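You operate a simulated robot arm through the tools that you are given. There is no shell and no other tool.

You run a simulated robot arm. Do the job below in one go: nothing can be reset, and whatever is moved stays where it is left.

TASK
Shorten the swing to 25 degrees and run the arm out to the new stop.
Fine: set the swing stop knob; in jog, head up before the swing out; leave the arm on the stop, mode off; keep out of the arm zone.

It is judged by the outcome, as a careful person would: the job done as asked, and still so three seconds after it is handed in. It fails if anything else is knocked over, pushed out of place, dropped, spilled or broken.

THE ROBOT
A 6-joint arm with a two-finger parallel gripper, fixed in place. Base frame: the origin is on the floor under the middle of its stand, x ahead of it, y to its left, z up; the work surface is at about z = 0.912. Units: m, degrees, N and s.
With the tool pointing down near the work surface it reaches from about 0.24 to 0.62 m from the base axis. Its first joint turns from -66.0 to 66.0 degrees. Payload 2.7 kg.
Tool frame: the origin (TCP) lies between the finger pads and is the grasp point; the fingertips stand 0.023 m ahead of it; z points along the fingers, y is the line along which they close. The gripper opens to 0.094 m. The fingers are 0.038 m wide and 0.01 m thick; the gripper's body (0.054 by 0.096 m) begins 0.039 m behind the TCP.
Orientation is told as [roll, pitch, yaw] about the base's x, y, z axes, in that order, counted from this pose: with the fingers straight down and closing along the base's y, the tool's x points along the base's -x, its y along +y and its z along -z.

THE INTERFACE
- The arm moves only by the tool jog_arm. Its argument "steps" is a list of rows, each a list of 3 entries, a list of its own where there are three numbers: the turn, a rotation vector about the tool's x, y, z in degrees, then the shift along the tool's x, y, z in m, then the opening, from 0 (shut) to 1 (fully open). In form: [[[rx, ry, rz], [tx, ty, tz], jaw], ...]. A call has 1 to 20 rows; each row is the pose to reach, as a shift and turn from the pose commanded when the call began, along the tool's axes at that moment. A row lasts 0.2 s, in which the tool goes at most 0.05 m and 8.6 degrees; a call with a longer step from one row to the next is refused whole, and so is a gripper value outside its range. A pose out of reach is approached as far as the arm can. The call stops where the force on the tool passes 40 N (or 10 N more than at its start, if that is more) or the arm is blocked; 0.2 s more then pass. Each finger travels about 0.045 m/s and halts on what it meets, pressing with about 27 N; the grip force reading is that of the motor and also rises with nothing between the fingers. The clock runs only during rows and for 0.2 s after the last one: add rows that repeat a pose to give the fingers time. It gives the time, the measured TCP pose, the force on the tool (base axes), the opening and the grip force at its end, in the units of the frame above (readings bear some noise), with the torque about the TCP (base axes, N m) and any sound that the robot's microphone picked up.
- Cameras (640 x 400 px; columns grow to the right, rows downward): "scene" is fixed at [0.0568, -0.4338, 1.3975]; the picture's right is [0.86, -0.51, 0.00], its down [-0.25, -0.41, -0.88] and it looks along [0.45, 0.75, -0.48] (base axes); focal length 275 px, centre (320, 200). "wrist" rides on the gripper at [0.086, 0.016, -0.075] in the tool frame; the picture's right is [-0.18, 0.98, 0.00], its down [-0.58, -0.11, -0.81] and it looks along [-0.79, -0.15, 0.59] (tool axes); focal length 243 px, centre (320, 200). There is no depth. A picture from a camera that has moved, and an enlarged one, comes with that camera's place and axes in the base frame and with its lens. The place of the scene camera against the robot may be out by one fixed shift of up to 0.025 m in any direction.
- camera(camera): a new picture of that camera. It takes no simulated time.
- enlarge(camera, box): a new picture of the part [left, top, right, bottom] of that camera's present view, enlarged. It takes no simulated time.
- hand_in(): hands the job in; it is judged then, once.

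Places have to be worked out from the pictures, the camera data and where the tool is seen. Open the gripper and draw the arm clear of the work before you hand the job in, unless the task says otherwise.

The tools are called after "Request:" as a command line: name --argument value ..., lists and objects as JSON in quotes. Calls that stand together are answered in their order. jog_arm: Moves the arm, as the interface text tells. Its arguments: {"type":"object","properties":{"steps":{"type":"array","items":{"type":"array"}}},"required":["steps"]} The other tools are called the same way: camera (camera) takes a picture; enlarge (camera, box) takes an enlarged picture of a part of a camera's view; hand_in () hands the job in.

At the start:

```text
clock: 0.0
tcp_pos: [0.3502, -0.072, 1.2952]
orientation: [0.1, -0.1, 0.0]
contact_force: [-0.4, 0.3, -0.5]
moment: [0.01, 0.0, 0.0]
grip_width: 0.0943
finger_force: 0.0
```

scene: 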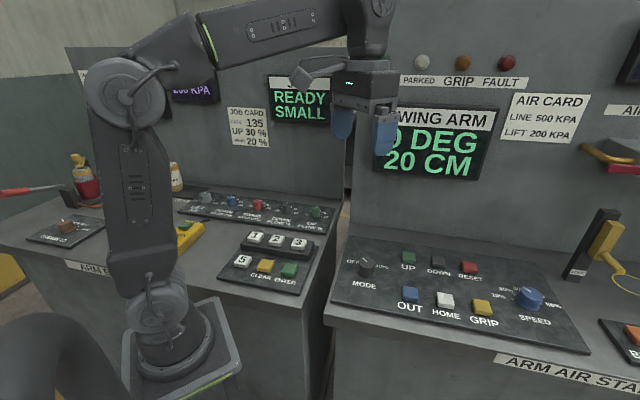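
wrist: 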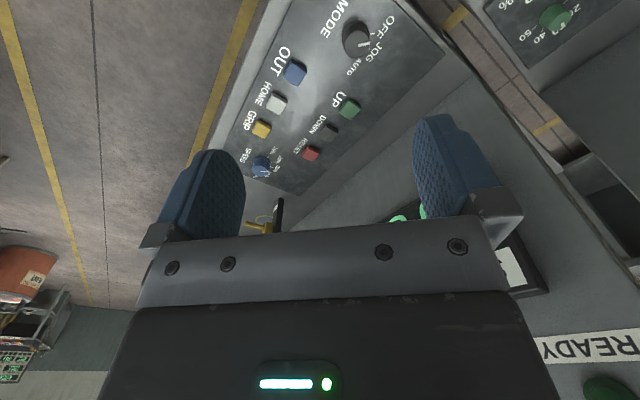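

I'll begin by looking closely at the scene: the panel with MODE/OUT/UP/DOWN keys is on the right, and I need to find the swing stop knob.

Request:
enlarge --camera "scene" --box '[320, 230, 640, 400]'

Request:
enlarge --camera "scene" --box '[160, 60, 480, 260]'

Request:
enlarge --camera "scene" --box '[0, 150, 340, 330]'

Request:
enlarge --camera "wrist" --box '[220, 0, 640, 200]'

Request:
enlarge --camera "scene" --box '[380, 0, 640, 220]'

```text
2.00 times, centred on (480, 315) of scene
camera zoom: at [0.0568, -0.4338, 1.3975], right [0.86, -0.51, 0.0], down [-0.25, -0.41, -0.88], along [0.45, 0.75, -0.48], focal length 550 px, centre (0, -30)
```

zoom: 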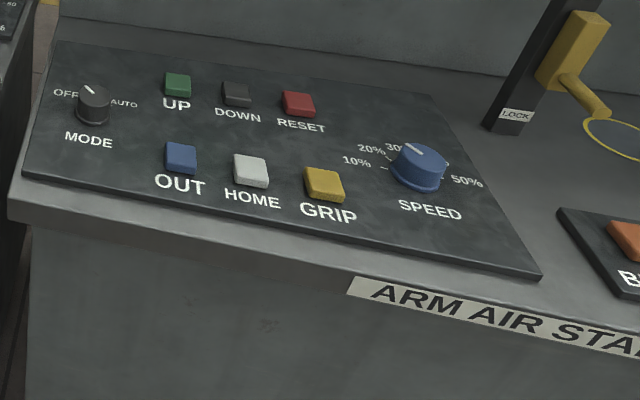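

```text
2.00 times, centred on (320, 160) of scene
camera zoom: at [0.0568, -0.4338, 1.3975], right [0.86, -0.51, 0.0], down [-0.25, -0.41, -0.88], along [0.45, 0.75, -0.48], focal length 550 px, centre (320, 280)
```

zoom: 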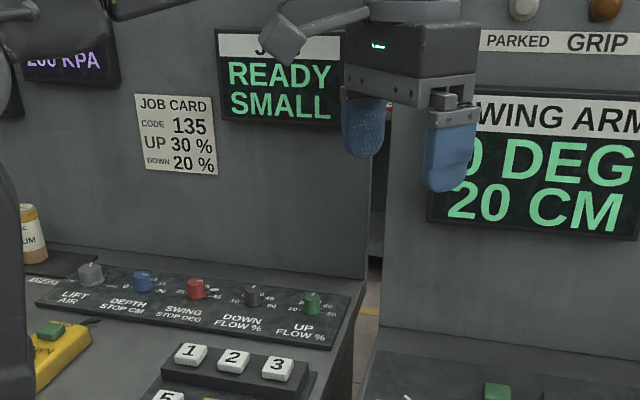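

```text
1.88 times, centred on (170, 240) of scene
camera zoom: at [0.0568, -0.4338, 1.3975], right [0.86, -0.51, 0.0], down [-0.25, -0.41, -0.88], along [0.45, 0.75, -0.48], focal length 517 px, centre (602, 125)
```

zoom: 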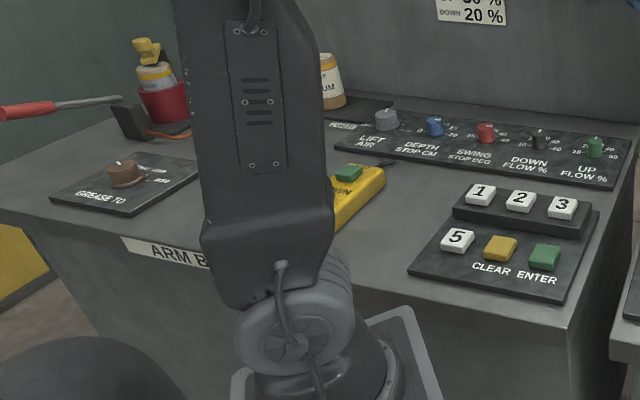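

```text
1.52 times, centred on (430, 100) of wrist
camera zoom: at [0.2645, -0.0555, 1.3684], right [0.18, 0.98, 0.0], down [0.58, -0.11, 0.81], along [0.79, -0.15, -0.59], focal length 370 px, centre (152, 352)
```

zoom: 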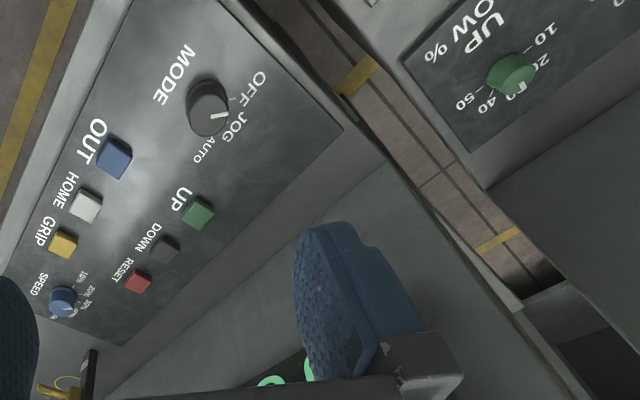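

```text
1.82 times, centred on (510, 110) of scene
camera zoom: at [0.0568, -0.4338, 1.3975], right [0.86, -0.51, 0.0], down [-0.25, -0.41, -0.88], along [0.45, 0.75, -0.48], focal length 500 px, centre (-26, 364)
```

zoom: 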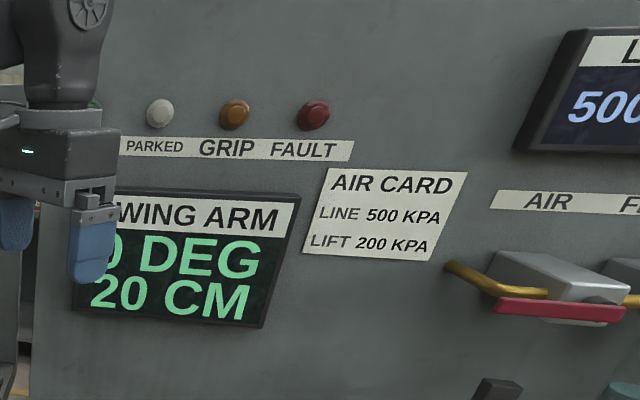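

The swing stop knob sits on the left bench's row, and the mode knob with OUT/UP on the right panel. I'll first raise and turn the tool over the left bench at height to read the swing stop scale with the wrist camera.

Request:
jog_arm --steps '[[[0, 0, -7.5], [0.018, 0.045, 0], 1], [[0, 0, -15], [0.036, 0.09, 0], 1], [[0, 0, -22.5], [0.054, 0.135, 0], 1], [[0, 0, -30], [0.072, 0.18, 0], 1], [[0, 0, -37.5], [0.09, 0.225, 0], 1], [[0, 0, -45], [0.11, 0.27, 0], 1], [[0, 0, -45], [0.11, 0.27, 0], 1]]'

Request:
camera --camera "wrist"

Request:
camera --camera "scene"

```text
clock: 1.6
tcp_pos: [0.241, 0.1978, 1.2952]
orientation: [0.0, 0.0, 45.0]
contact_force: [0.1, -0.6, 0.1]
moment: [-0.01, 0.0, 0.0]
grip_width: 0.0942
finger_force: 0.1
```

```text
taken
camera wrist: at [0.1682, 0.1484, 1.3694], right [-0.57, 0.82, 0.0], down [0.49, 0.33, 0.81], along [0.67, 0.46, -0.59], focal length 243 px, centre (320, 200)
```

wrist: 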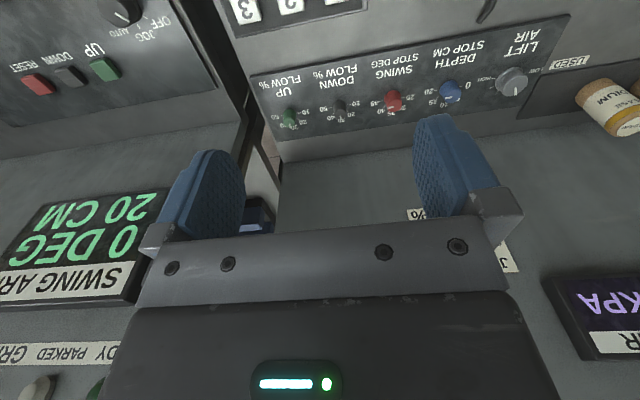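

```text
taken
```

scene: 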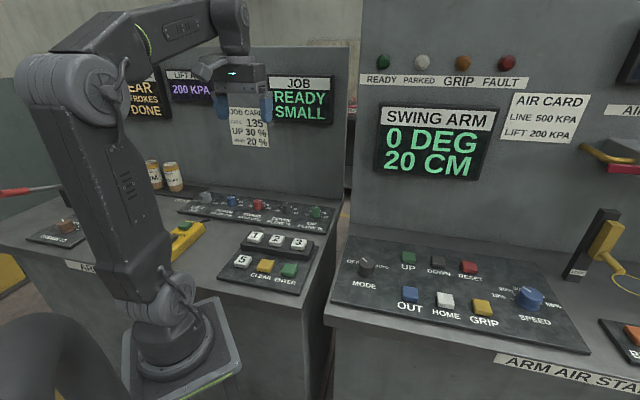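

The display reads 0 DEG / 20 CM. Now I zoom in on the swing stop scale, the mode knob, and the displays.

Request:
enlarge --camera "wrist" --box '[340, 50, 460, 125]'

Request:
enlarge --camera "wrist" --box '[240, 10, 560, 150]'

Request:
enlarge --camera "wrist" --box '[0, 0, 220, 130]'

Request:
enlarge --camera "scene" --box '[340, 30, 640, 220]'

Request:
enlarge --camera "scene" --box '[60, 40, 360, 230]'

```text
5.33 times, centred on (400, 88) of wrist
camera zoom: at [0.1682, 0.1484, 1.3694], right [-0.57, 0.82, 0.0], down [0.49, 0.33, 0.81], along [0.67, 0.46, -0.59], focal length 1294 px, centre (-107, 800)
```

zoom: 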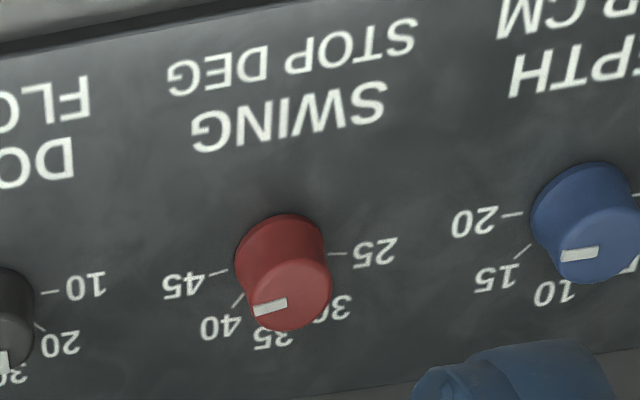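

```text
2.00 times, centred on (400, 80) of wrist
camera zoom: at [0.1682, 0.1484, 1.3694], right [-0.57, 0.82, 0.0], down [0.49, 0.33, 0.81], along [0.67, 0.46, -0.59], focal length 485 px, centre (160, 440)
```

zoom: 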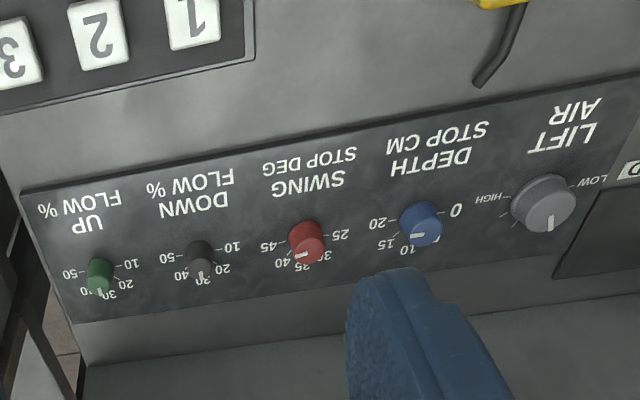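

```text
2.91 times, centred on (110, 65) of wrist
camera zoom: at [0.1682, 0.1484, 1.3694], right [-0.57, 0.82, 0.0], down [0.49, 0.33, 0.81], along [0.67, 0.46, -0.59], focal length 706 px, centre (931, 593)
```

zoom: 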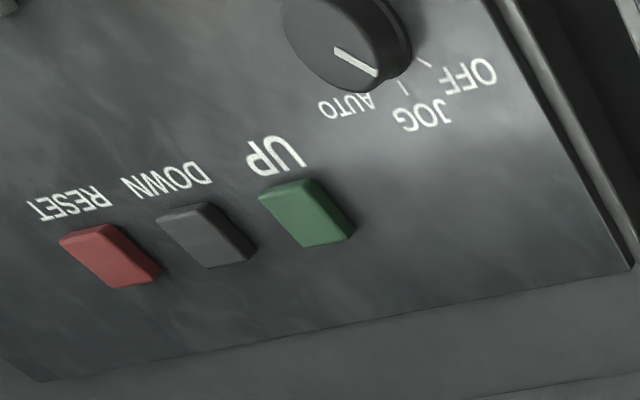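

```text
2.11 times, centred on (490, 125) of scene
camera zoom: at [0.0568, -0.4338, 1.3975], right [0.86, -0.51, 0.0], down [-0.25, -0.41, -0.88], along [0.45, 0.75, -0.48], focal length 579 px, centre (-38, 358)
```

zoom: 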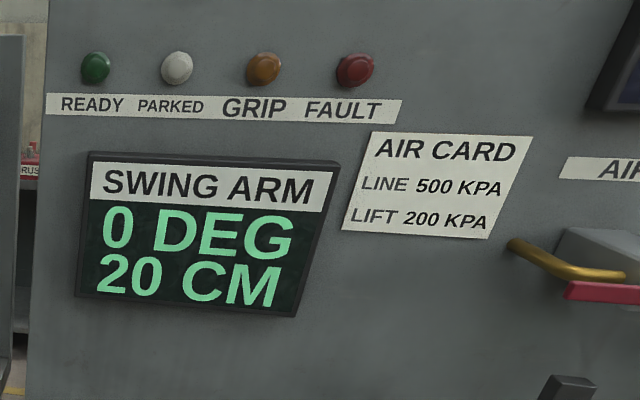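

```text
2.11 times, centred on (210, 135) of scene
camera zoom: at [0.0568, -0.4338, 1.3975], right [0.86, -0.51, 0.0], down [-0.25, -0.41, -0.88], along [0.45, 0.75, -0.48], focal length 579 px, centre (552, 337)
```

zoom: 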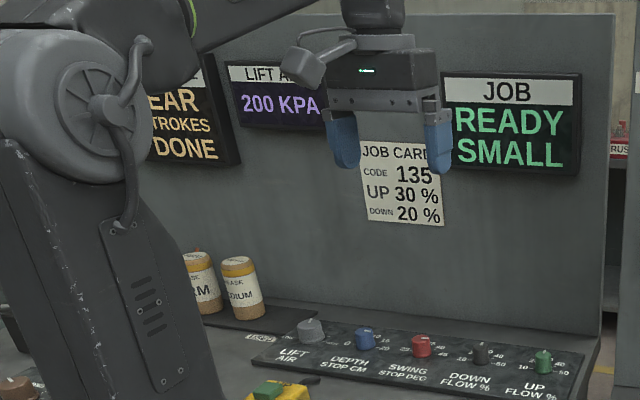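

The swing stop pointer is at 40 (scale 25–45), the lift/depth settings are left alone. Next I look for the swing arm itself and its zone, so I enlarge the gap between the two benches and the right-hand end.

Request:
enlarge --camera "wrist" --box '[200, 100, 300, 240]'

Request:
enlarge --camera "scene" --box '[300, 60, 400, 260]'

Request:
enlarge --camera "scene" --box '[540, 20, 640, 400]'

Request:
enlarge --camera "scene" --box '[0, 150, 200, 400]'

```text
2.86 times, centred on (250, 170) of wrist
camera zoom: at [0.1682, 0.1484, 1.3694], right [-0.57, 0.82, 0.0], down [0.49, 0.33, 0.81], along [0.67, 0.46, -0.59], focal length 693 px, centre (520, 286)
```

zoom: 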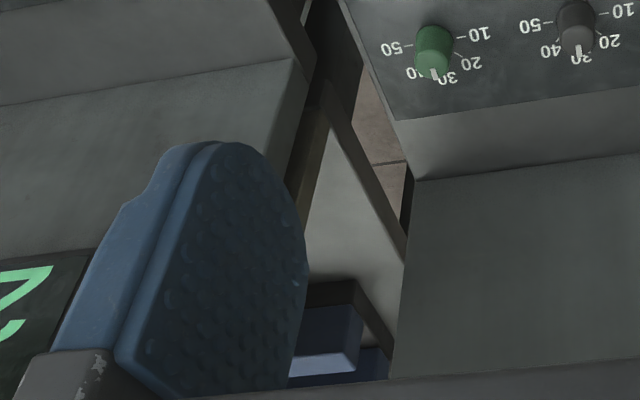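

```text
2.00 times, centred on (350, 160) of scene
camera zoom: at [0.0568, -0.4338, 1.3975], right [0.86, -0.51, 0.0], down [-0.25, -0.41, -0.88], along [0.45, 0.75, -0.48], focal length 550 px, centre (260, 280)
```

zoom: 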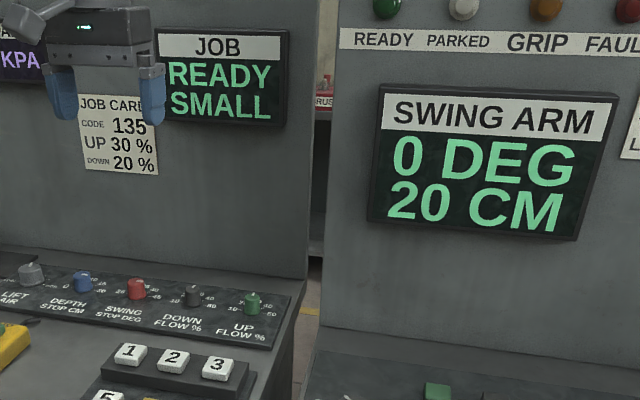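

```text
1.05 times, centred on (590, 210) of scene (not enlarged: the box is as wide or as high as the picture)
camera zoom: at [0.0568, -0.4338, 1.3975], right [0.86, -0.51, 0.0], down [-0.25, -0.41, -0.88], along [0.45, 0.75, -0.48], focal length 289 px, centre (36, 190)
```

zoom: 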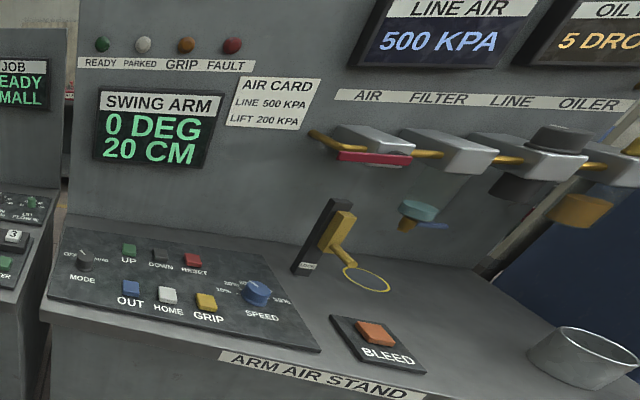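

```text
1.60 times, centred on (100, 275) of scene
camera zoom: at [0.0568, -0.4338, 1.3975], right [0.86, -0.51, 0.0], down [-0.25, -0.41, -0.88], along [0.45, 0.75, -0.48], focal length 440 px, centre (672, 80)
```

zoom: 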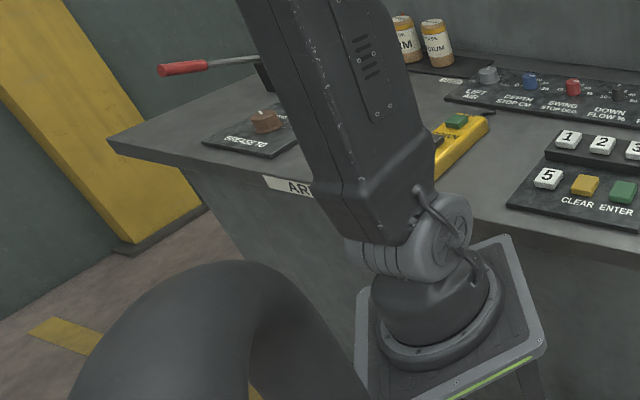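

I still need to find the swing arm and its zone; I'll view the edges of the scene and turn toward the right side.

Request:
enlarge --camera "scene" --box '[620, 0, 640, 400]'

Request:
enlarge --camera "scene" --box '[0, 0, 20, 400]'

Request:
enlarge --camera "wrist" --box '[0, 0, 20, 400]'

Request:
enlarge --camera "wrist" --box '[620, 0, 640, 400]'

```text
1.00 times, centred on (630, 200) of scene (not enlarged: the box is as wide or as high as the picture)
camera zoom: at [0.0568, -0.4338, 1.3975], right [0.86, -0.51, 0.0], down [-0.25, -0.41, -0.88], along [0.45, 0.75, -0.48], focal length 275 px, centre (10, 200)
```

zoom: 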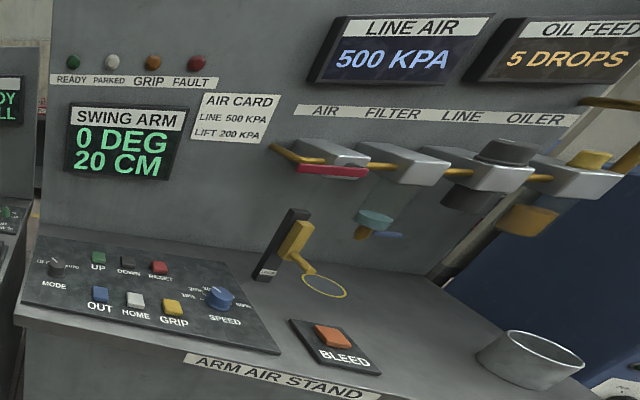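

```text
1.00 times, centred on (10, 200) of scene (not enlarged: the box is as wide or as high as the picture)
camera zoom: at [0.0568, -0.4338, 1.3975], right [0.86, -0.51, 0.0], down [-0.25, -0.41, -0.88], along [0.45, 0.75, -0.48], focal length 275 px, centre (630, 200)
```

zoom: 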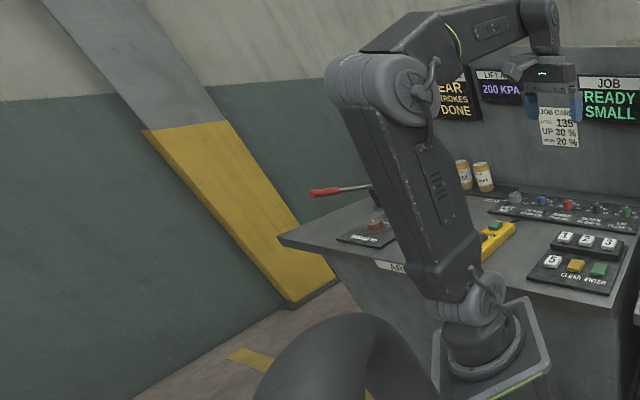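

```text
1.00 times, centred on (10, 200) of wrist (not enlarged: the box is as wide or as high as the picture)
camera zoom: at [0.1682, 0.1484, 1.3694], right [-0.57, 0.82, 0.0], down [0.49, 0.33, 0.81], along [0.67, 0.46, -0.59], focal length 243 px, centre (630, 200)
```

zoom: 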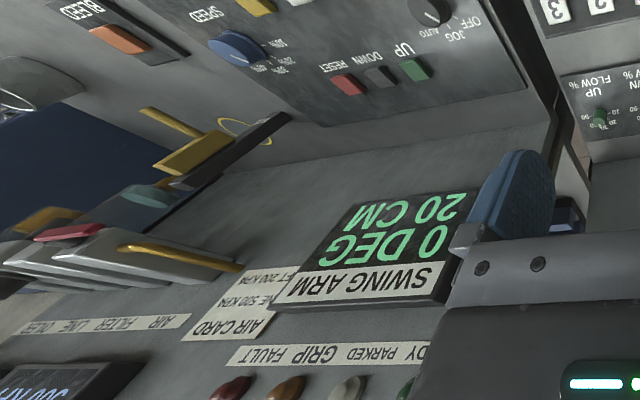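

```text
1.00 times, centred on (630, 200) of wrist (not enlarged: the box is as wide or as high as the picture)
camera zoom: at [0.1682, 0.1484, 1.3694], right [-0.57, 0.82, 0.0], down [0.49, 0.33, 0.81], along [0.67, 0.46, -0.59], focal length 243 px, centre (10, 200)
```

zoom: 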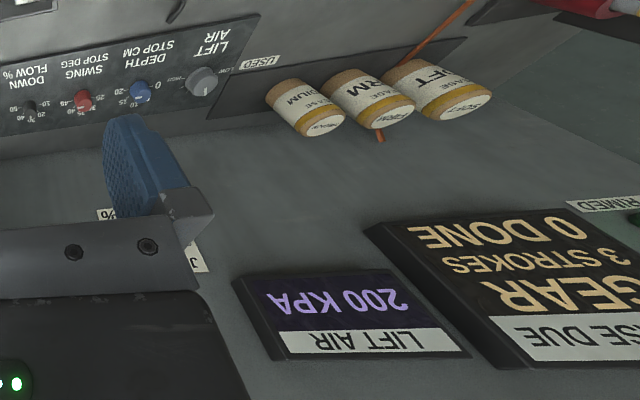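

The arm isn't visible yet; I'll look at the lower part of the scene, where a black curved part shows near the robot's stand.

Request:
enlarge --camera "scene" --box '[0, 380, 640, 400]'

Request:
enlarge --camera "scene" --box '[0, 0, 640, 20]'

Request:
enlarge --camera "wrist" --box '[0, 0, 640, 20]'

```text
1.00 times, centred on (320, 390) of scene (not enlarged: the box is as wide or as high as the picture)
camera zoom: at [0.0568, -0.4338, 1.3975], right [0.86, -0.51, 0.0], down [-0.25, -0.41, -0.88], along [0.45, 0.75, -0.48], focal length 275 px, centre (320, 10)
```

zoom: 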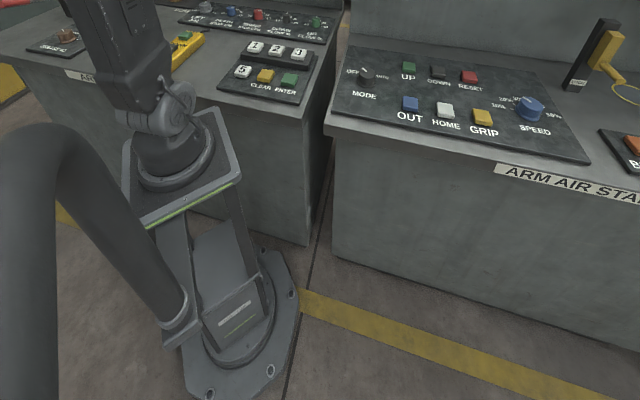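

```text
1.00 times, centred on (320, 10) of scene (not enlarged: the box is as wide or as high as the picture)
camera zoom: at [0.0568, -0.4338, 1.3975], right [0.86, -0.51, 0.0], down [-0.25, -0.41, -0.88], along [0.45, 0.75, -0.48], focal length 275 px, centre (320, 390)
```

zoom: 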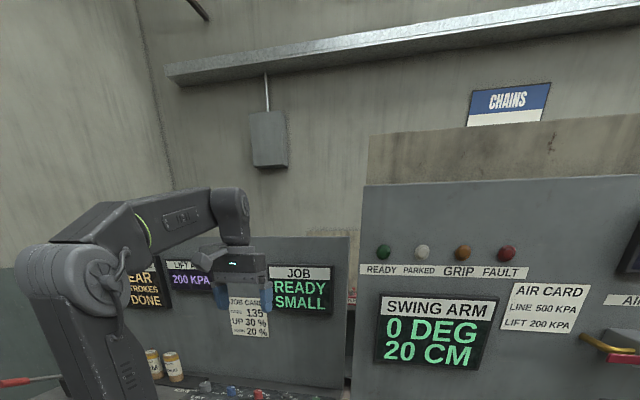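

```text
1.00 times, centred on (320, 10) of wrist (not enlarged: the box is as wide or as high as the picture)
camera zoom: at [0.1682, 0.1484, 1.3694], right [-0.57, 0.82, 0.0], down [0.49, 0.33, 0.81], along [0.67, 0.46, -0.59], focal length 243 px, centre (320, 390)
```

zoom: 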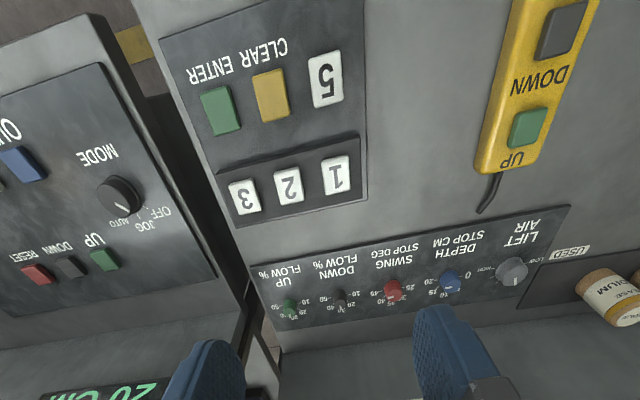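

Nothing of the swing arm is seen on the left, so I swing the tool at height over to the right side to look there (path goes back through the starting pose, well clear of everything).

Request:
jog_arm --steps '[[[0, 0, 7.5], [0.019, -0.0447, 0], 1], [[0, 0, 15], [0.038, -0.0893, 0], 1], [[0, 0, 22.5], [0.057, -0.134, 0], 1], [[0, 0, 30], [0.076, -0.1787, 0], 1], [[0, 0, 37.5], [0.095, -0.2233, 0], 1], [[0, 0, 45], [0.1138, -0.268, 0], 1], [[0, 0, 52.5], [0.1516, -0.2758, 0], 1], [[0, 0, 60], [0.1894, -0.2835, 0], 1], [[0, 0, 67.5], [0.2273, -0.2913, 0], 1], [[0, 0, 75], [0.2651, -0.299, 0], 1], [[0, 0, 82.5], [0.3029, -0.3068, 0], 1], [[0, 0, 90], [0.3407, -0.3145, 0], 1], [[0, 0, 97.5], [0.3786, -0.3223, 0], 1], [[0, 0, 105], [0.4164, -0.33, 0], 1], [[0, 0, 105], [0.4164, -0.33, 0], 1]]'

Request:
camera --camera "wrist"

Request:
enlarge --camera "wrist" --box '[0, 0, 20, 400]'

Request:
enlarge --camera "wrist" --box '[620, 0, 640, 400]'

Request:
enlarge --camera "wrist" --box '[0, 0, 640, 20]'

Request:
camera --camera "scene"

```text
clock: 4.8
tcp_pos: [0.1807, -0.3293, 1.2937]
orientation: [0.1, 0.0, -60.1]
contact_force: [-0.7, -0.5, 0.6]
moment: [-0.01, 0.01, -0.02]
grip_width: 0.0938
finger_force: 0.0
```

```text
taken
camera wrist: at [0.1503, -0.2466, 1.3683], right [0.94, 0.33, 0.0], down [0.19, -0.56, 0.81], along [0.27, -0.76, -0.59], focal length 243 px, centre (320, 200)
```

wrist: 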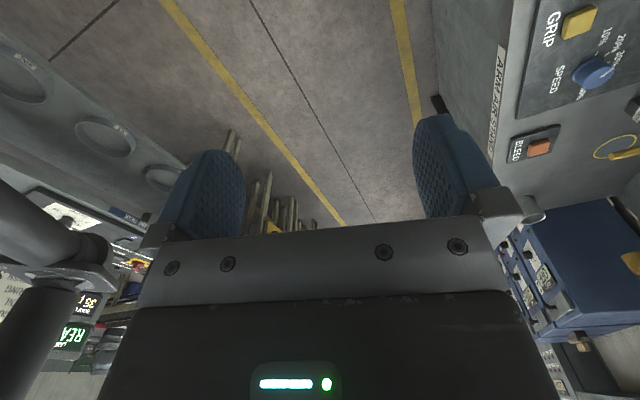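

```text
1.00 times, centred on (10, 200) of wrist (not enlarged: the box is as wide or as high as the picture)
camera zoom: at [0.1503, -0.2466, 1.3683], right [0.94, 0.33, 0.0], down [0.19, -0.56, 0.81], along [0.27, -0.76, -0.59], focal length 243 px, centre (630, 200)
```

zoom: 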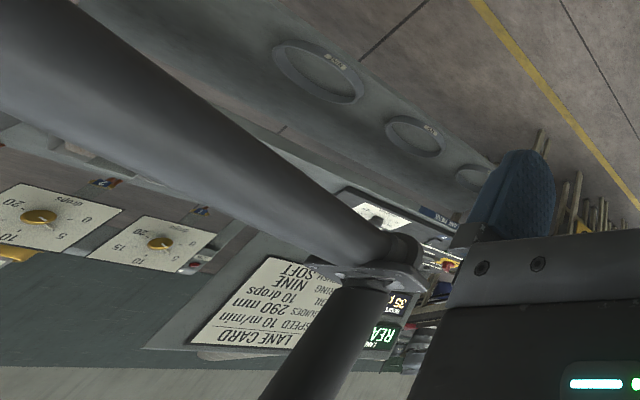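

```text
1.00 times, centred on (630, 200) of wrist (not enlarged: the box is as wide or as high as the picture)
camera zoom: at [0.1503, -0.2466, 1.3683], right [0.94, 0.33, 0.0], down [0.19, -0.56, 0.81], along [0.27, -0.76, -0.59], focal length 243 px, centre (10, 200)
```

zoom: 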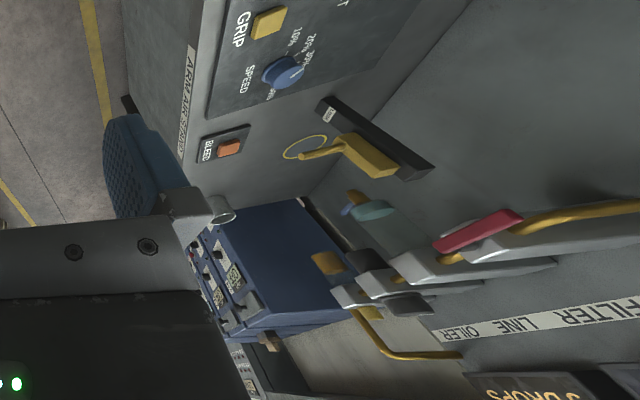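

```text
1.00 times, centred on (320, 10) of wrist (not enlarged: the box is as wide or as high as the picture)
camera zoom: at [0.1503, -0.2466, 1.3683], right [0.94, 0.33, 0.0], down [0.19, -0.56, 0.81], along [0.27, -0.76, -0.59], focal length 243 px, centre (320, 390)
```

zoom: 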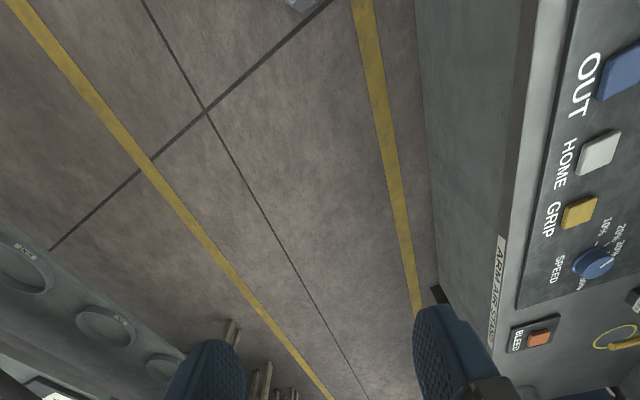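

```text
taken
```

scene: 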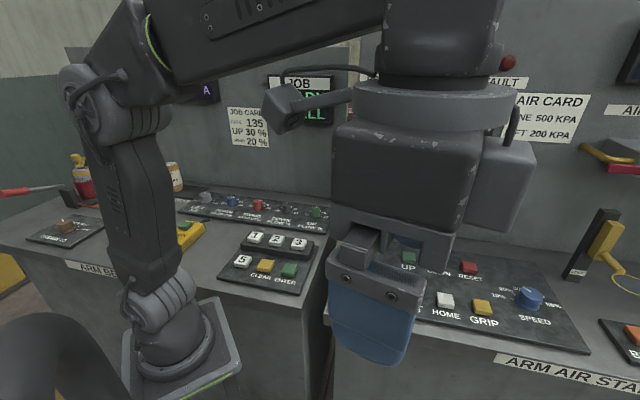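

Only floor aisles, a conveyor lane and the air units are on the right, no swing arm. I go back through the middle and raise the camera to look over and through the gap between the two cabinets.

Request:
jog_arm --steps '[[[0, 0, -7.5], [0.0175, 0.0345, 0], 1], [[0, 0, -15], [0.035, 0.069, 0], 1], [[0, 0, -22.5], [0.0524, 0.1035, 0], 1], [[0, 0, -30], [0.0699, 0.138, 0], 1], [[0, 0, -37.5], [0.0874, 0.1724, 0], 1], [[0, 0, -45], [0.1049, 0.2069, 0], 1], [[0, 0, -52.5], [0.1223, 0.2414, 0], 1], [[0, 0, -60], [0.1398, 0.2759, 0], 1], [[0, 0, -66], [0.1571, 0.2859, -0.041], 1], [[0, 0, -72], [0.1744, 0.2959, -0.082], 1], [[0, 0, -78], [0.1918, 0.3059, -0.123], 1], [[0, 0, -84], [0.2091, 0.3159, -0.164], 1], [[0, 0, -90], [0.2264, 0.3259, -0.205], 1], [[0, 0, -90], [0.2264, 0.3259, -0.205], 1]]'

Request:
camera --camera "wrist"

Request:
enlarge --camera "wrist" --box '[620, 0, 640, 400]'

Request:
enlarge --camera "wrist" --box '[0, 0, 20, 400]'

```text
clock: 7.8
tcp_pos: [0.3274, 0.0273, 1.3575]
orientation: [-0.1, -0.2, 30.1]
contact_force: [0.9, 0.2, 0.1]
moment: [-0.02, 0.01, 0.03]
grip_width: 0.0939
finger_force: 0.1
out of reach, approached as far as the arm can: row 10, 11, 12, 13, 14
```

```text
taken
camera wrist: at [0.2434, -0.0018, 1.4326], right [-0.33, 0.94, 0.0], down [0.55, 0.2, 0.81], along [0.76, 0.27, -0.59], focal length 243 px, centre (320, 200)
```

wrist: 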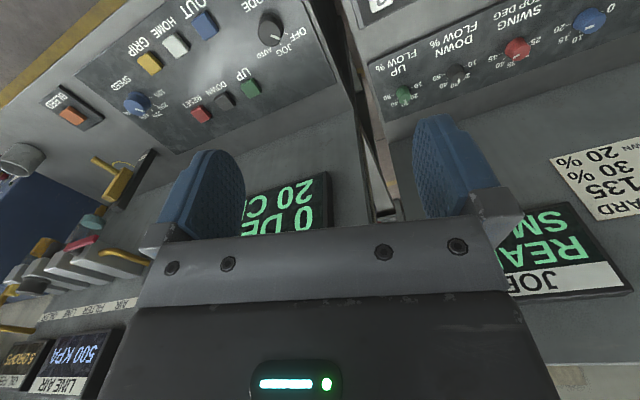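

```text
1.00 times, centred on (630, 200) of wrist (not enlarged: the box is as wide or as high as the picture)
camera zoom: at [0.2434, -0.0018, 1.4326], right [-0.33, 0.94, 0.0], down [0.55, 0.2, 0.81], along [0.76, 0.27, -0.59], focal length 243 px, centre (10, 200)
```

zoom: 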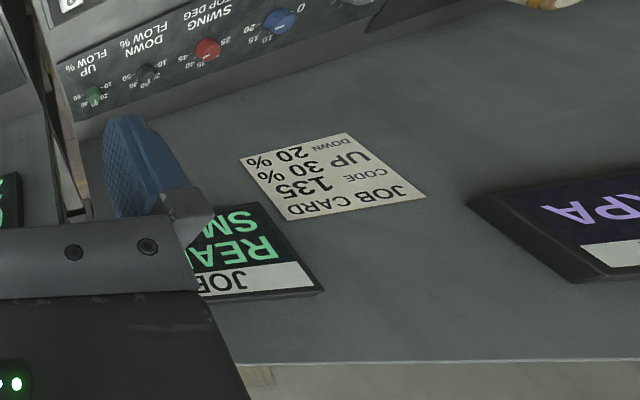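

```text
1.00 times, centred on (10, 200) of wrist (not enlarged: the box is as wide or as high as the picture)
camera zoom: at [0.2434, -0.0018, 1.4326], right [-0.33, 0.94, 0.0], down [0.55, 0.2, 0.81], along [0.76, 0.27, -0.59], focal length 243 px, centre (630, 200)
```

zoom: 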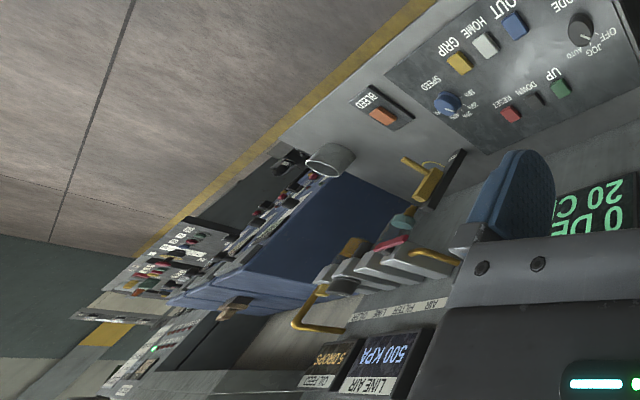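

Still no arm in reach of the robot here. I lower a bit first, to re-sync the commanded pose after the out-of-reach rows.

Request:
jog_arm --steps '[[[0, 0, 0], [0, 0, 0.04], 1], [[0, 0, 0], [0, 0, 0.08], 1], [[0, 0, 0], [0, 0, 0.08], 1]]'

```text
clock: 8.6
tcp_pos: [0.3262, 0.0274, 1.2787]
orientation: [0.1, -0.1, 30.0]
contact_force: [0.0, -0.7, 0.5]
moment: [-0.03, 0.0, 0.02]
grip_width: 0.0939
finger_force: 0.0
```

The commanded pose follows the reached one, good. I now swing to the left with the tool tilted up a little, to survey beyond the left bench.

Request:
jog_arm --steps '[[[-1.74, -3.02, -6.51], [-0.0021, 0.0338, 0], 1], [[-3.49, -6.04, -13.02], [-0.0042, 0.0676, 0], 1], [[-5.23, -9.07, -19.53], [-0.0062, 0.1015, 0], 1], [[-6.98, -12.09, -26.04], [-0.0083, 0.1353, 0], 1], [[-8.72, -15.11, -32.56], [-0.0104, 0.1691, 0], 1], [[-10.47, -18.13, -39.07], [-0.0125, 0.2029, 0], 1], [[-12.21, -21.16, -45.58], [-0.0145, 0.2368, 0], 1], [[-13.96, -24.18, -52.09], [-0.0166, 0.2706, 0], 1], [[-15.7, -27.2, -58.6], [-0.0187, 0.3044, 0], 1], [[-15.7, -27.2, -58.6], [-0.0187, 0.3044, 0], 1]]'

Request:
camera --camera "wrist"

Request:
enlarge --camera "wrist" --box '[620, 0, 640, 400]'

Request:
enlarge --camera "wrist" --box '[0, 380, 640, 400]'

Request:
enlarge --camera "wrist" --box '[0, 0, 640, 20]'

```text
clock: 10.8
tcp_pos: [0.1899, 0.2994, 1.2798]
orientation: [-0.2, -30.2, 90.1]
contact_force: [0.1, -0.1, 0.3]
moment: [0.0, -0.01, 0.0]
grip_width: 0.094
finger_force: 0.1
```

```text
taken
camera wrist: at [0.1727, 0.1882, 1.3011], right [-0.98, 0.16, 0.09], down [0.11, 0.1, 0.99], along [0.15, 0.98, -0.11], focal length 243 px, centre (320, 200)
```

wrist: 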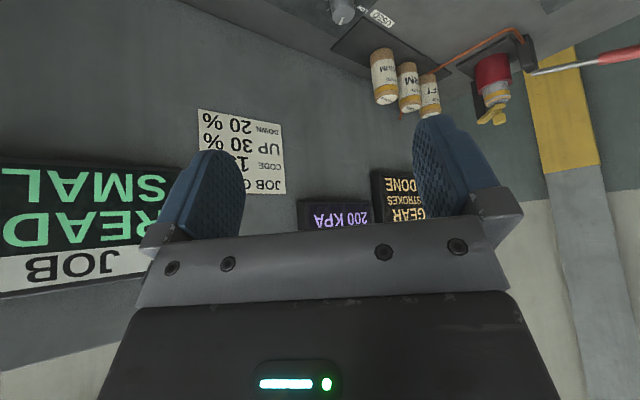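

```text
1.00 times, centred on (630, 200) of wrist (not enlarged: the box is as wide or as high as the picture)
camera zoom: at [0.1727, 0.1882, 1.3011], right [-0.98, 0.16, 0.09], down [0.11, 0.1, 0.99], along [0.15, 0.98, -0.11], focal length 243 px, centre (10, 200)
```

zoom: 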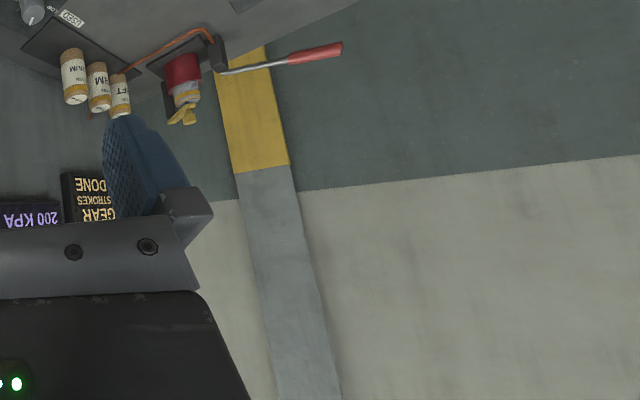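

```text
1.00 times, centred on (320, 390) of wrist (not enlarged: the box is as wide or as high as the picture)
camera zoom: at [0.1727, 0.1882, 1.3011], right [-0.98, 0.16, 0.09], down [0.11, 0.1, 0.99], along [0.15, 0.98, -0.11], focal length 243 px, centre (320, 10)
```

zoom: 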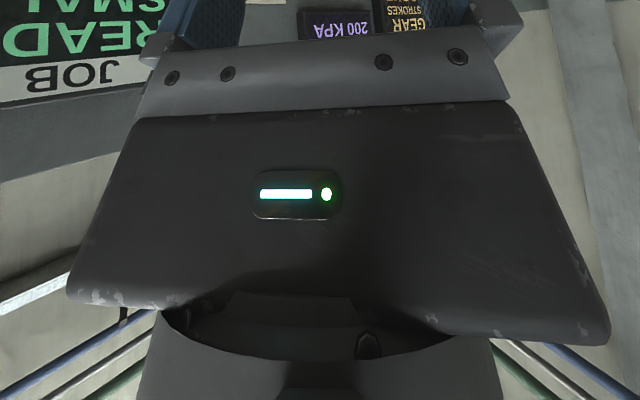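

```text
1.00 times, centred on (320, 10) of wrist (not enlarged: the box is as wide or as high as the picture)
camera zoom: at [0.1727, 0.1882, 1.3011], right [-0.98, 0.16, 0.09], down [0.11, 0.1, 0.99], along [0.15, 0.98, -0.11], focal length 243 px, centre (320, 390)
```

zoom: 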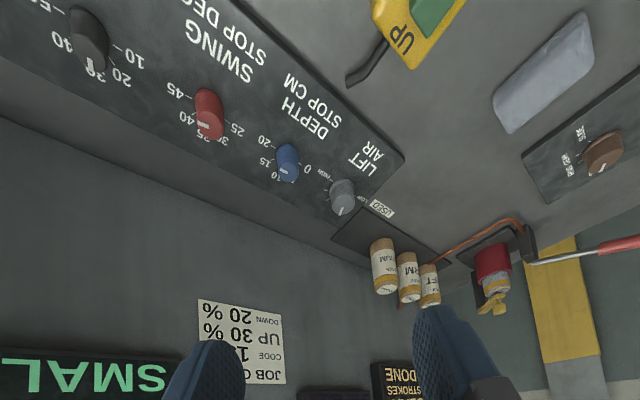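

Left bench holds only knobs, grease pots, grease gun and pendant; no swing arm there. I'll turn the wrist further to glance behind the robot before working.

Request:
jog_arm --steps '[[[0, 0, -8.5], [0, 0, 0], 1], [[0, 0, -17], [0, 0, 0], 1], [[0, 0, -25.5], [0, 0, 0], 1], [[0, 0, -34], [0, 0, 0], 1], [[0, 0, -42.5], [0, 0, 0], 1], [[0, 0, -51], [0, 0, 0], 1], [[0, 0, -59.5], [0, 0, 0], 1], [[0, 0, -68], [0, 0, 0], 1], [[0, 0, -76.5], [0, 0, 0], 1], [[0, 0, -85], [0, 0, 0], 1], [[0, 0, -85], [0, 0, 0], 1]]'

Request:
camera --camera "wrist"

Request:
enlarge --camera "wrist" --box '[620, 0, 640, 400]'

Request:
enlarge --camera "wrist" --box '[0, 0, 640, 20]'

Request:
camera --camera "scene"

```text
clock: 13.2
tcp_pos: [0.1903, 0.2985, 1.2797]
orientation: [-30.0, -2.4, 175.7]
contact_force: [0.1, 0.1, -0.4]
moment: [0.0, 0.02, 0.03]
grip_width: 0.0938
finger_force: 0.1
```

```text
taken
camera wrist: at [0.2745, 0.2414, 1.3319], right [-0.27, -0.83, -0.48], down [-0.57, -0.27, 0.78], along [-0.78, 0.48, -0.41], focal length 243 px, centre (320, 200)
```

wrist: 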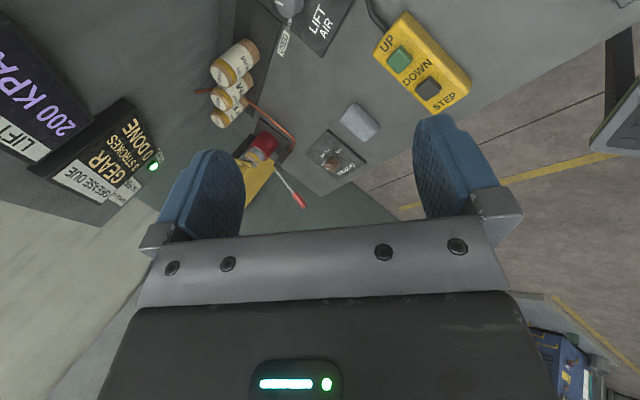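

```text
1.00 times, centred on (630, 200) of wrist (not enlarged: the box is as wide or as high as the picture)
camera zoom: at [0.2745, 0.2414, 1.3319], right [-0.27, -0.83, -0.48], down [-0.57, -0.27, 0.78], along [-0.78, 0.48, -0.41], focal length 243 px, centre (10, 200)
```

zoom: 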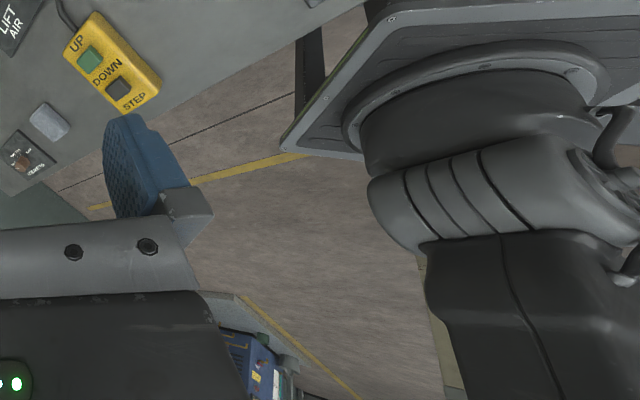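

```text
1.00 times, centred on (320, 10) of wrist (not enlarged: the box is as wide or as high as the picture)
camera zoom: at [0.2745, 0.2414, 1.3319], right [-0.27, -0.83, -0.48], down [-0.57, -0.27, 0.78], along [-0.78, 0.48, -0.41], focal length 243 px, centre (320, 390)
```

zoom: 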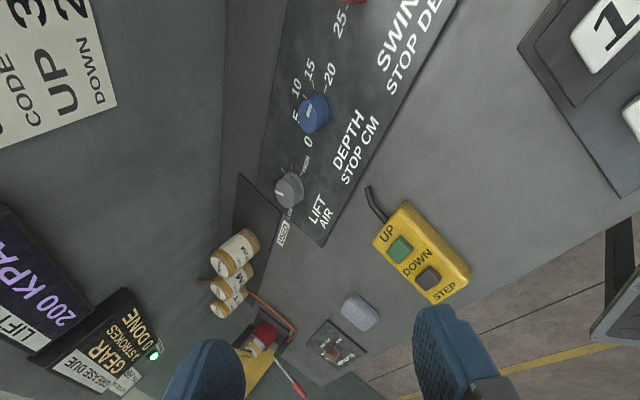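

```text
taken
```

scene: 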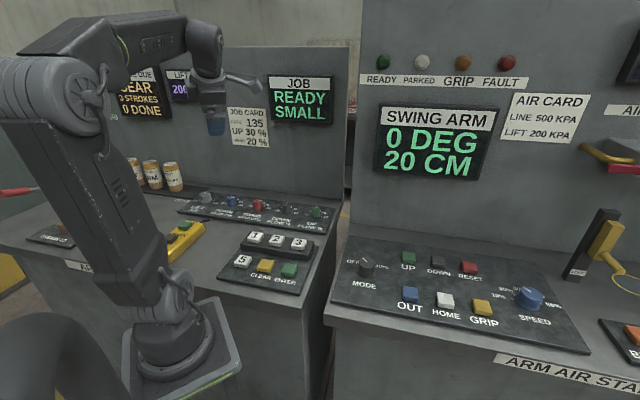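

No swing arm stands inside the robot's reach on this side; it must be behind the cabinet walls, so I'll simply stay in front of the walls and away from the gap. I judge the red knob at about (0.308, 0.419). I turn the wrist back and then bring the tool upright, above the knob at z≈1.15.

Request:
jog_arm --steps '[[[0, 0, 8.5], [0, 0, 0], 1], [[0, 0, 17], [0, 0, 0], 1], [[0, 0, 25.5], [0, 0, 0], 1], [[0, 0, 34], [0, 0, 0], 1], [[0, 0, 42.5], [0, 0, 0], 1], [[0, 0, 51], [0, 0, 0], 1], [[0, 0, 59.5], [0, 0, 0], 1], [[0, 0, 68], [0, 0, 0], 1], [[0, 0, 76.5], [0, 0, 0], 1], [[0, 0, 85], [0, 0, 0], 1]]'

Request:
jog_arm --steps '[[[1.68, 4.06, 6.28], [-0.005, -0.0157, 0.0243], 1], [[3.36, 8.12, 12.55], [-0.0099, -0.0314, 0.0486], 1], [[5.04, 12.18, 18.83], [-0.0148, -0.0471, 0.0729], 1], [[6.73, 16.23, 25.1], [-0.0198, -0.0629, 0.0972], 1], [[8.41, 20.29, 31.38], [-0.0247, -0.0786, 0.1215], 1], [[10.09, 24.35, 37.65], [-0.0297, -0.0943, 0.1458], 1], [[11.77, 28.41, 43.93], [-0.0346, -0.11, 0.1701], 1], [[11.77, 28.41, 43.93], [-0.0346, -0.11, 0.1701], 1]]'

Request:
camera --camera "wrist"

```text
clock: 15.4
tcp_pos: [0.1903, 0.2989, 1.2782]
orientation: [0.1, -30.2, 89.9]
contact_force: [-0.2, 0.2, -0.1]
moment: [-0.04, 0.01, -0.01]
grip_width: 0.0942
finger_force: 0.2
```

```text
clock: 17.2
tcp_pos: [0.3005, 0.4136, 1.1492]
orientation: [-0.1, -0.2, 44.9]
contact_force: [0.3, -0.4, 0.0]
moment: [-0.04, 0.0, 0.0]
grip_width: 0.0938
finger_force: 0.1
```

```text
taken
camera wrist: at [0.2275, 0.3643, 1.2234], right [-0.56, 0.83, 0.0], down [0.49, 0.33, 0.81], along [0.67, 0.45, -0.59], focal length 243 px, centre (320, 200)
```

wrist: 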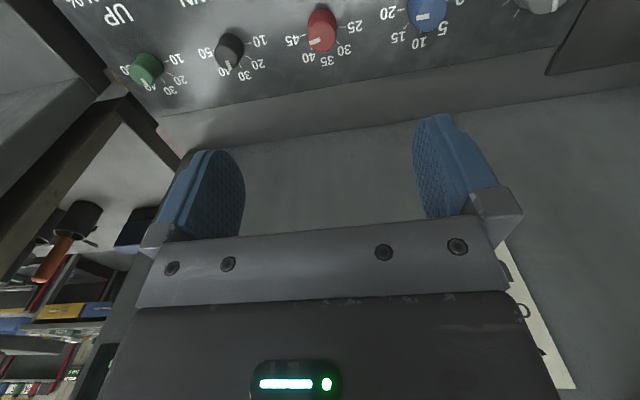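

Now I have a near view; I zoom on the swing stop knob and its scale.

Request:
enlarge --camera "wrist" --box '[260, 0, 388, 80]'

Request:
enlarge --camera "wrist" --box '[100, 0, 500, 20]'

```text
5.00 times, centred on (324, 40) of wrist
camera zoom: at [0.2275, 0.3643, 1.2234], right [-0.56, 0.83, 0.0], down [0.49, 0.33, 0.81], along [0.67, 0.45, -0.59], focal length 1213 px, centre (300, 1000)
```

zoom: 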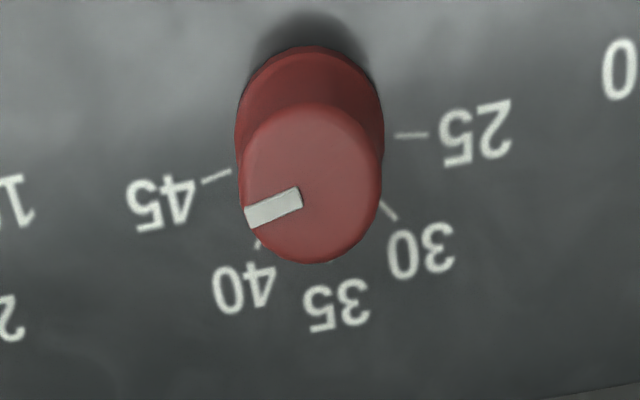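

```text
1.60 times, centred on (300, 10) of wrist
camera zoom: at [0.2275, 0.3643, 1.2234], right [-0.56, 0.83, 0.0], down [0.49, 0.33, 0.81], along [0.67, 0.45, -0.59], focal length 388 px, centre (352, 504)
```

zoom: 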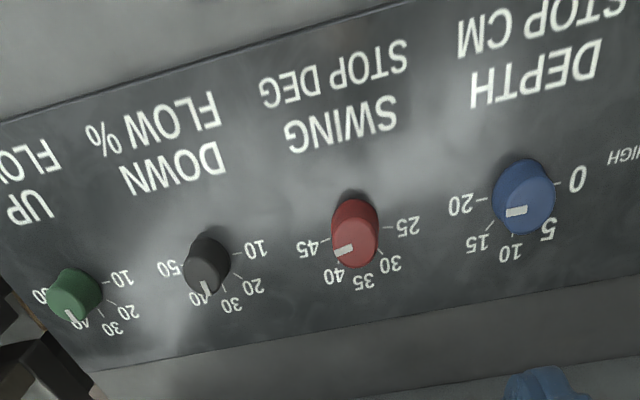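

The pointer is at 45 (≈-35° in base axes); ticks are 40° apart, so 25 lies at ≈125°: a 160° counter‑clockwise turn. Knob centre estimate (0.309, 0.423), top ≈0.945. I go down to a hover at z=1.03 to check alignment.

Request:
jog_arm --steps '[[[0, 0, 0], [-0.0044, 0.0002, 0.04], 1], [[0, 0, 0], [-0.0088, 0.0004, 0.08], 1], [[0, 0, 0], [-0.0131, 0.0006, 0.119], 1], [[0, 0, 0], [-0.0131, 0.0006, 0.119], 1]]'

Request:
camera --camera "wrist"

Request:
enlarge --camera "wrist" --box '[240, 20, 400, 120]'

```text
clock: 18.2
tcp_pos: [0.3085, 0.4221, 1.0302]
orientation: [0.0, -0.1, 45.1]
contact_force: [-0.5, -0.1, 0.3]
moment: [-0.01, -0.02, 0.02]
grip_width: 0.0937
finger_force: 0.0
```

```text
taken
camera wrist: at [0.2359, 0.374, 1.1041], right [-0.57, 0.82, 0.0], down [0.49, 0.33, 0.81], along [0.67, 0.46, -0.59], focal length 243 px, centre (320, 200)
```

wrist: 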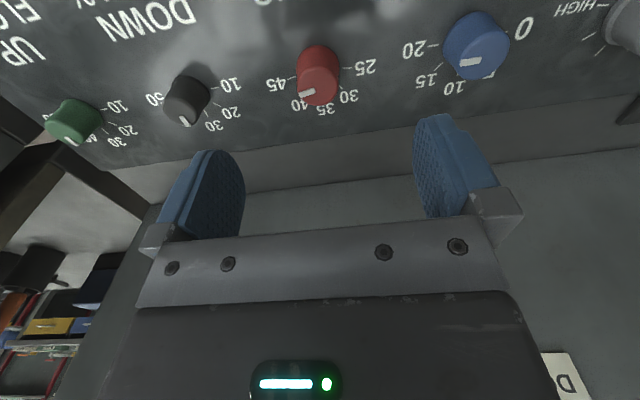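

```text
4.00 times, centred on (320, 70) of wrist
camera zoom: at [0.2359, 0.374, 1.1041], right [-0.57, 0.82, 0.0], down [0.49, 0.33, 0.81], along [0.67, 0.46, -0.59], focal length 970 px, centre (320, 720)
```

zoom: 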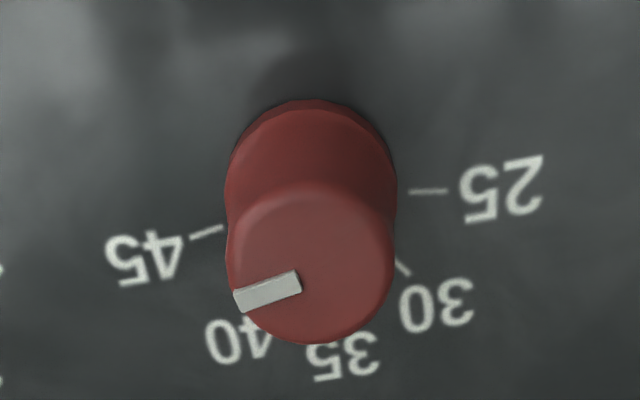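

The knob sits within about 1 mm of the tool axis. I turn the tool to yaw -35° (start of the 160° turn), then lower so that the fingers straddle the knob.

Request:
jog_arm --steps '[[[0, 0, 8], [0, -0.0004, 0], 1], [[0, 0, 16], [0, -0.0008, 0], 1], [[0, 0, 24], [0.0003, -0.0012, 0], 1], [[0, 0, 32], [0.0004, -0.0012, 0], 1], [[0, 0, 40], [0.0004, -0.0012, 0], 1], [[0, 0, 48], [0.0004, -0.0012, 0], 1], [[0, 0, 56], [0.0004, -0.0012, 0], 1], [[0, 0, 64], [0.0004, -0.0012, 0], 1], [[0, 0, 72], [0.0004, -0.0012, 0], 1], [[0, 0, 80], [0.0004, -0.0012, 0], 1], [[0, 0, 80], [0.0004, -0.0012, 0.02], 1], [[0, 0, 80], [0.0004, -0.0012, 0.04], 1], [[0, 0, 80], [0.0004, -0.0012, 0.06], 1], [[0, 0, 80], [0.0004, -0.0012, 0.07], 1], [[0, 0, 80], [0.0004, -0.0012, 0.079], 1], [[0, 0, 80], [0.0004, -0.0012, 0.079], 1]]'

Request:
camera --camera "wrist"

Request:
camera --camera "scene"

```text
clock: 21.6
tcp_pos: [0.3095, 0.4238, 0.9524]
orientation: [0.2, 0.0, -34.9]
contact_force: [-0.2, 0.5, -1.3]
moment: [0.0, 0.02, -0.04]
grip_width: 0.0939
finger_force: 0.2
```

```text
taken
camera wrist: at [0.2478, 0.486, 1.0263], right [0.71, 0.7, 0.0], down [0.41, -0.42, 0.81], along [0.57, -0.57, -0.59], focal length 243 px, centre (320, 200)
```

wrist: 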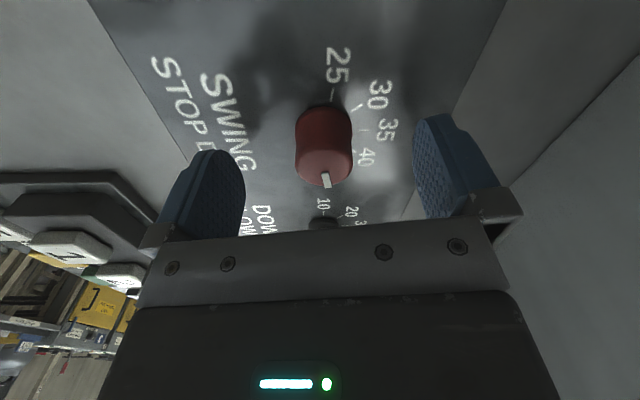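

```text
taken
```

scene: 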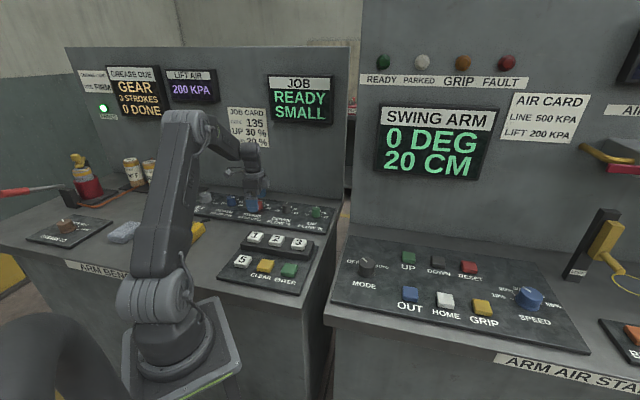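

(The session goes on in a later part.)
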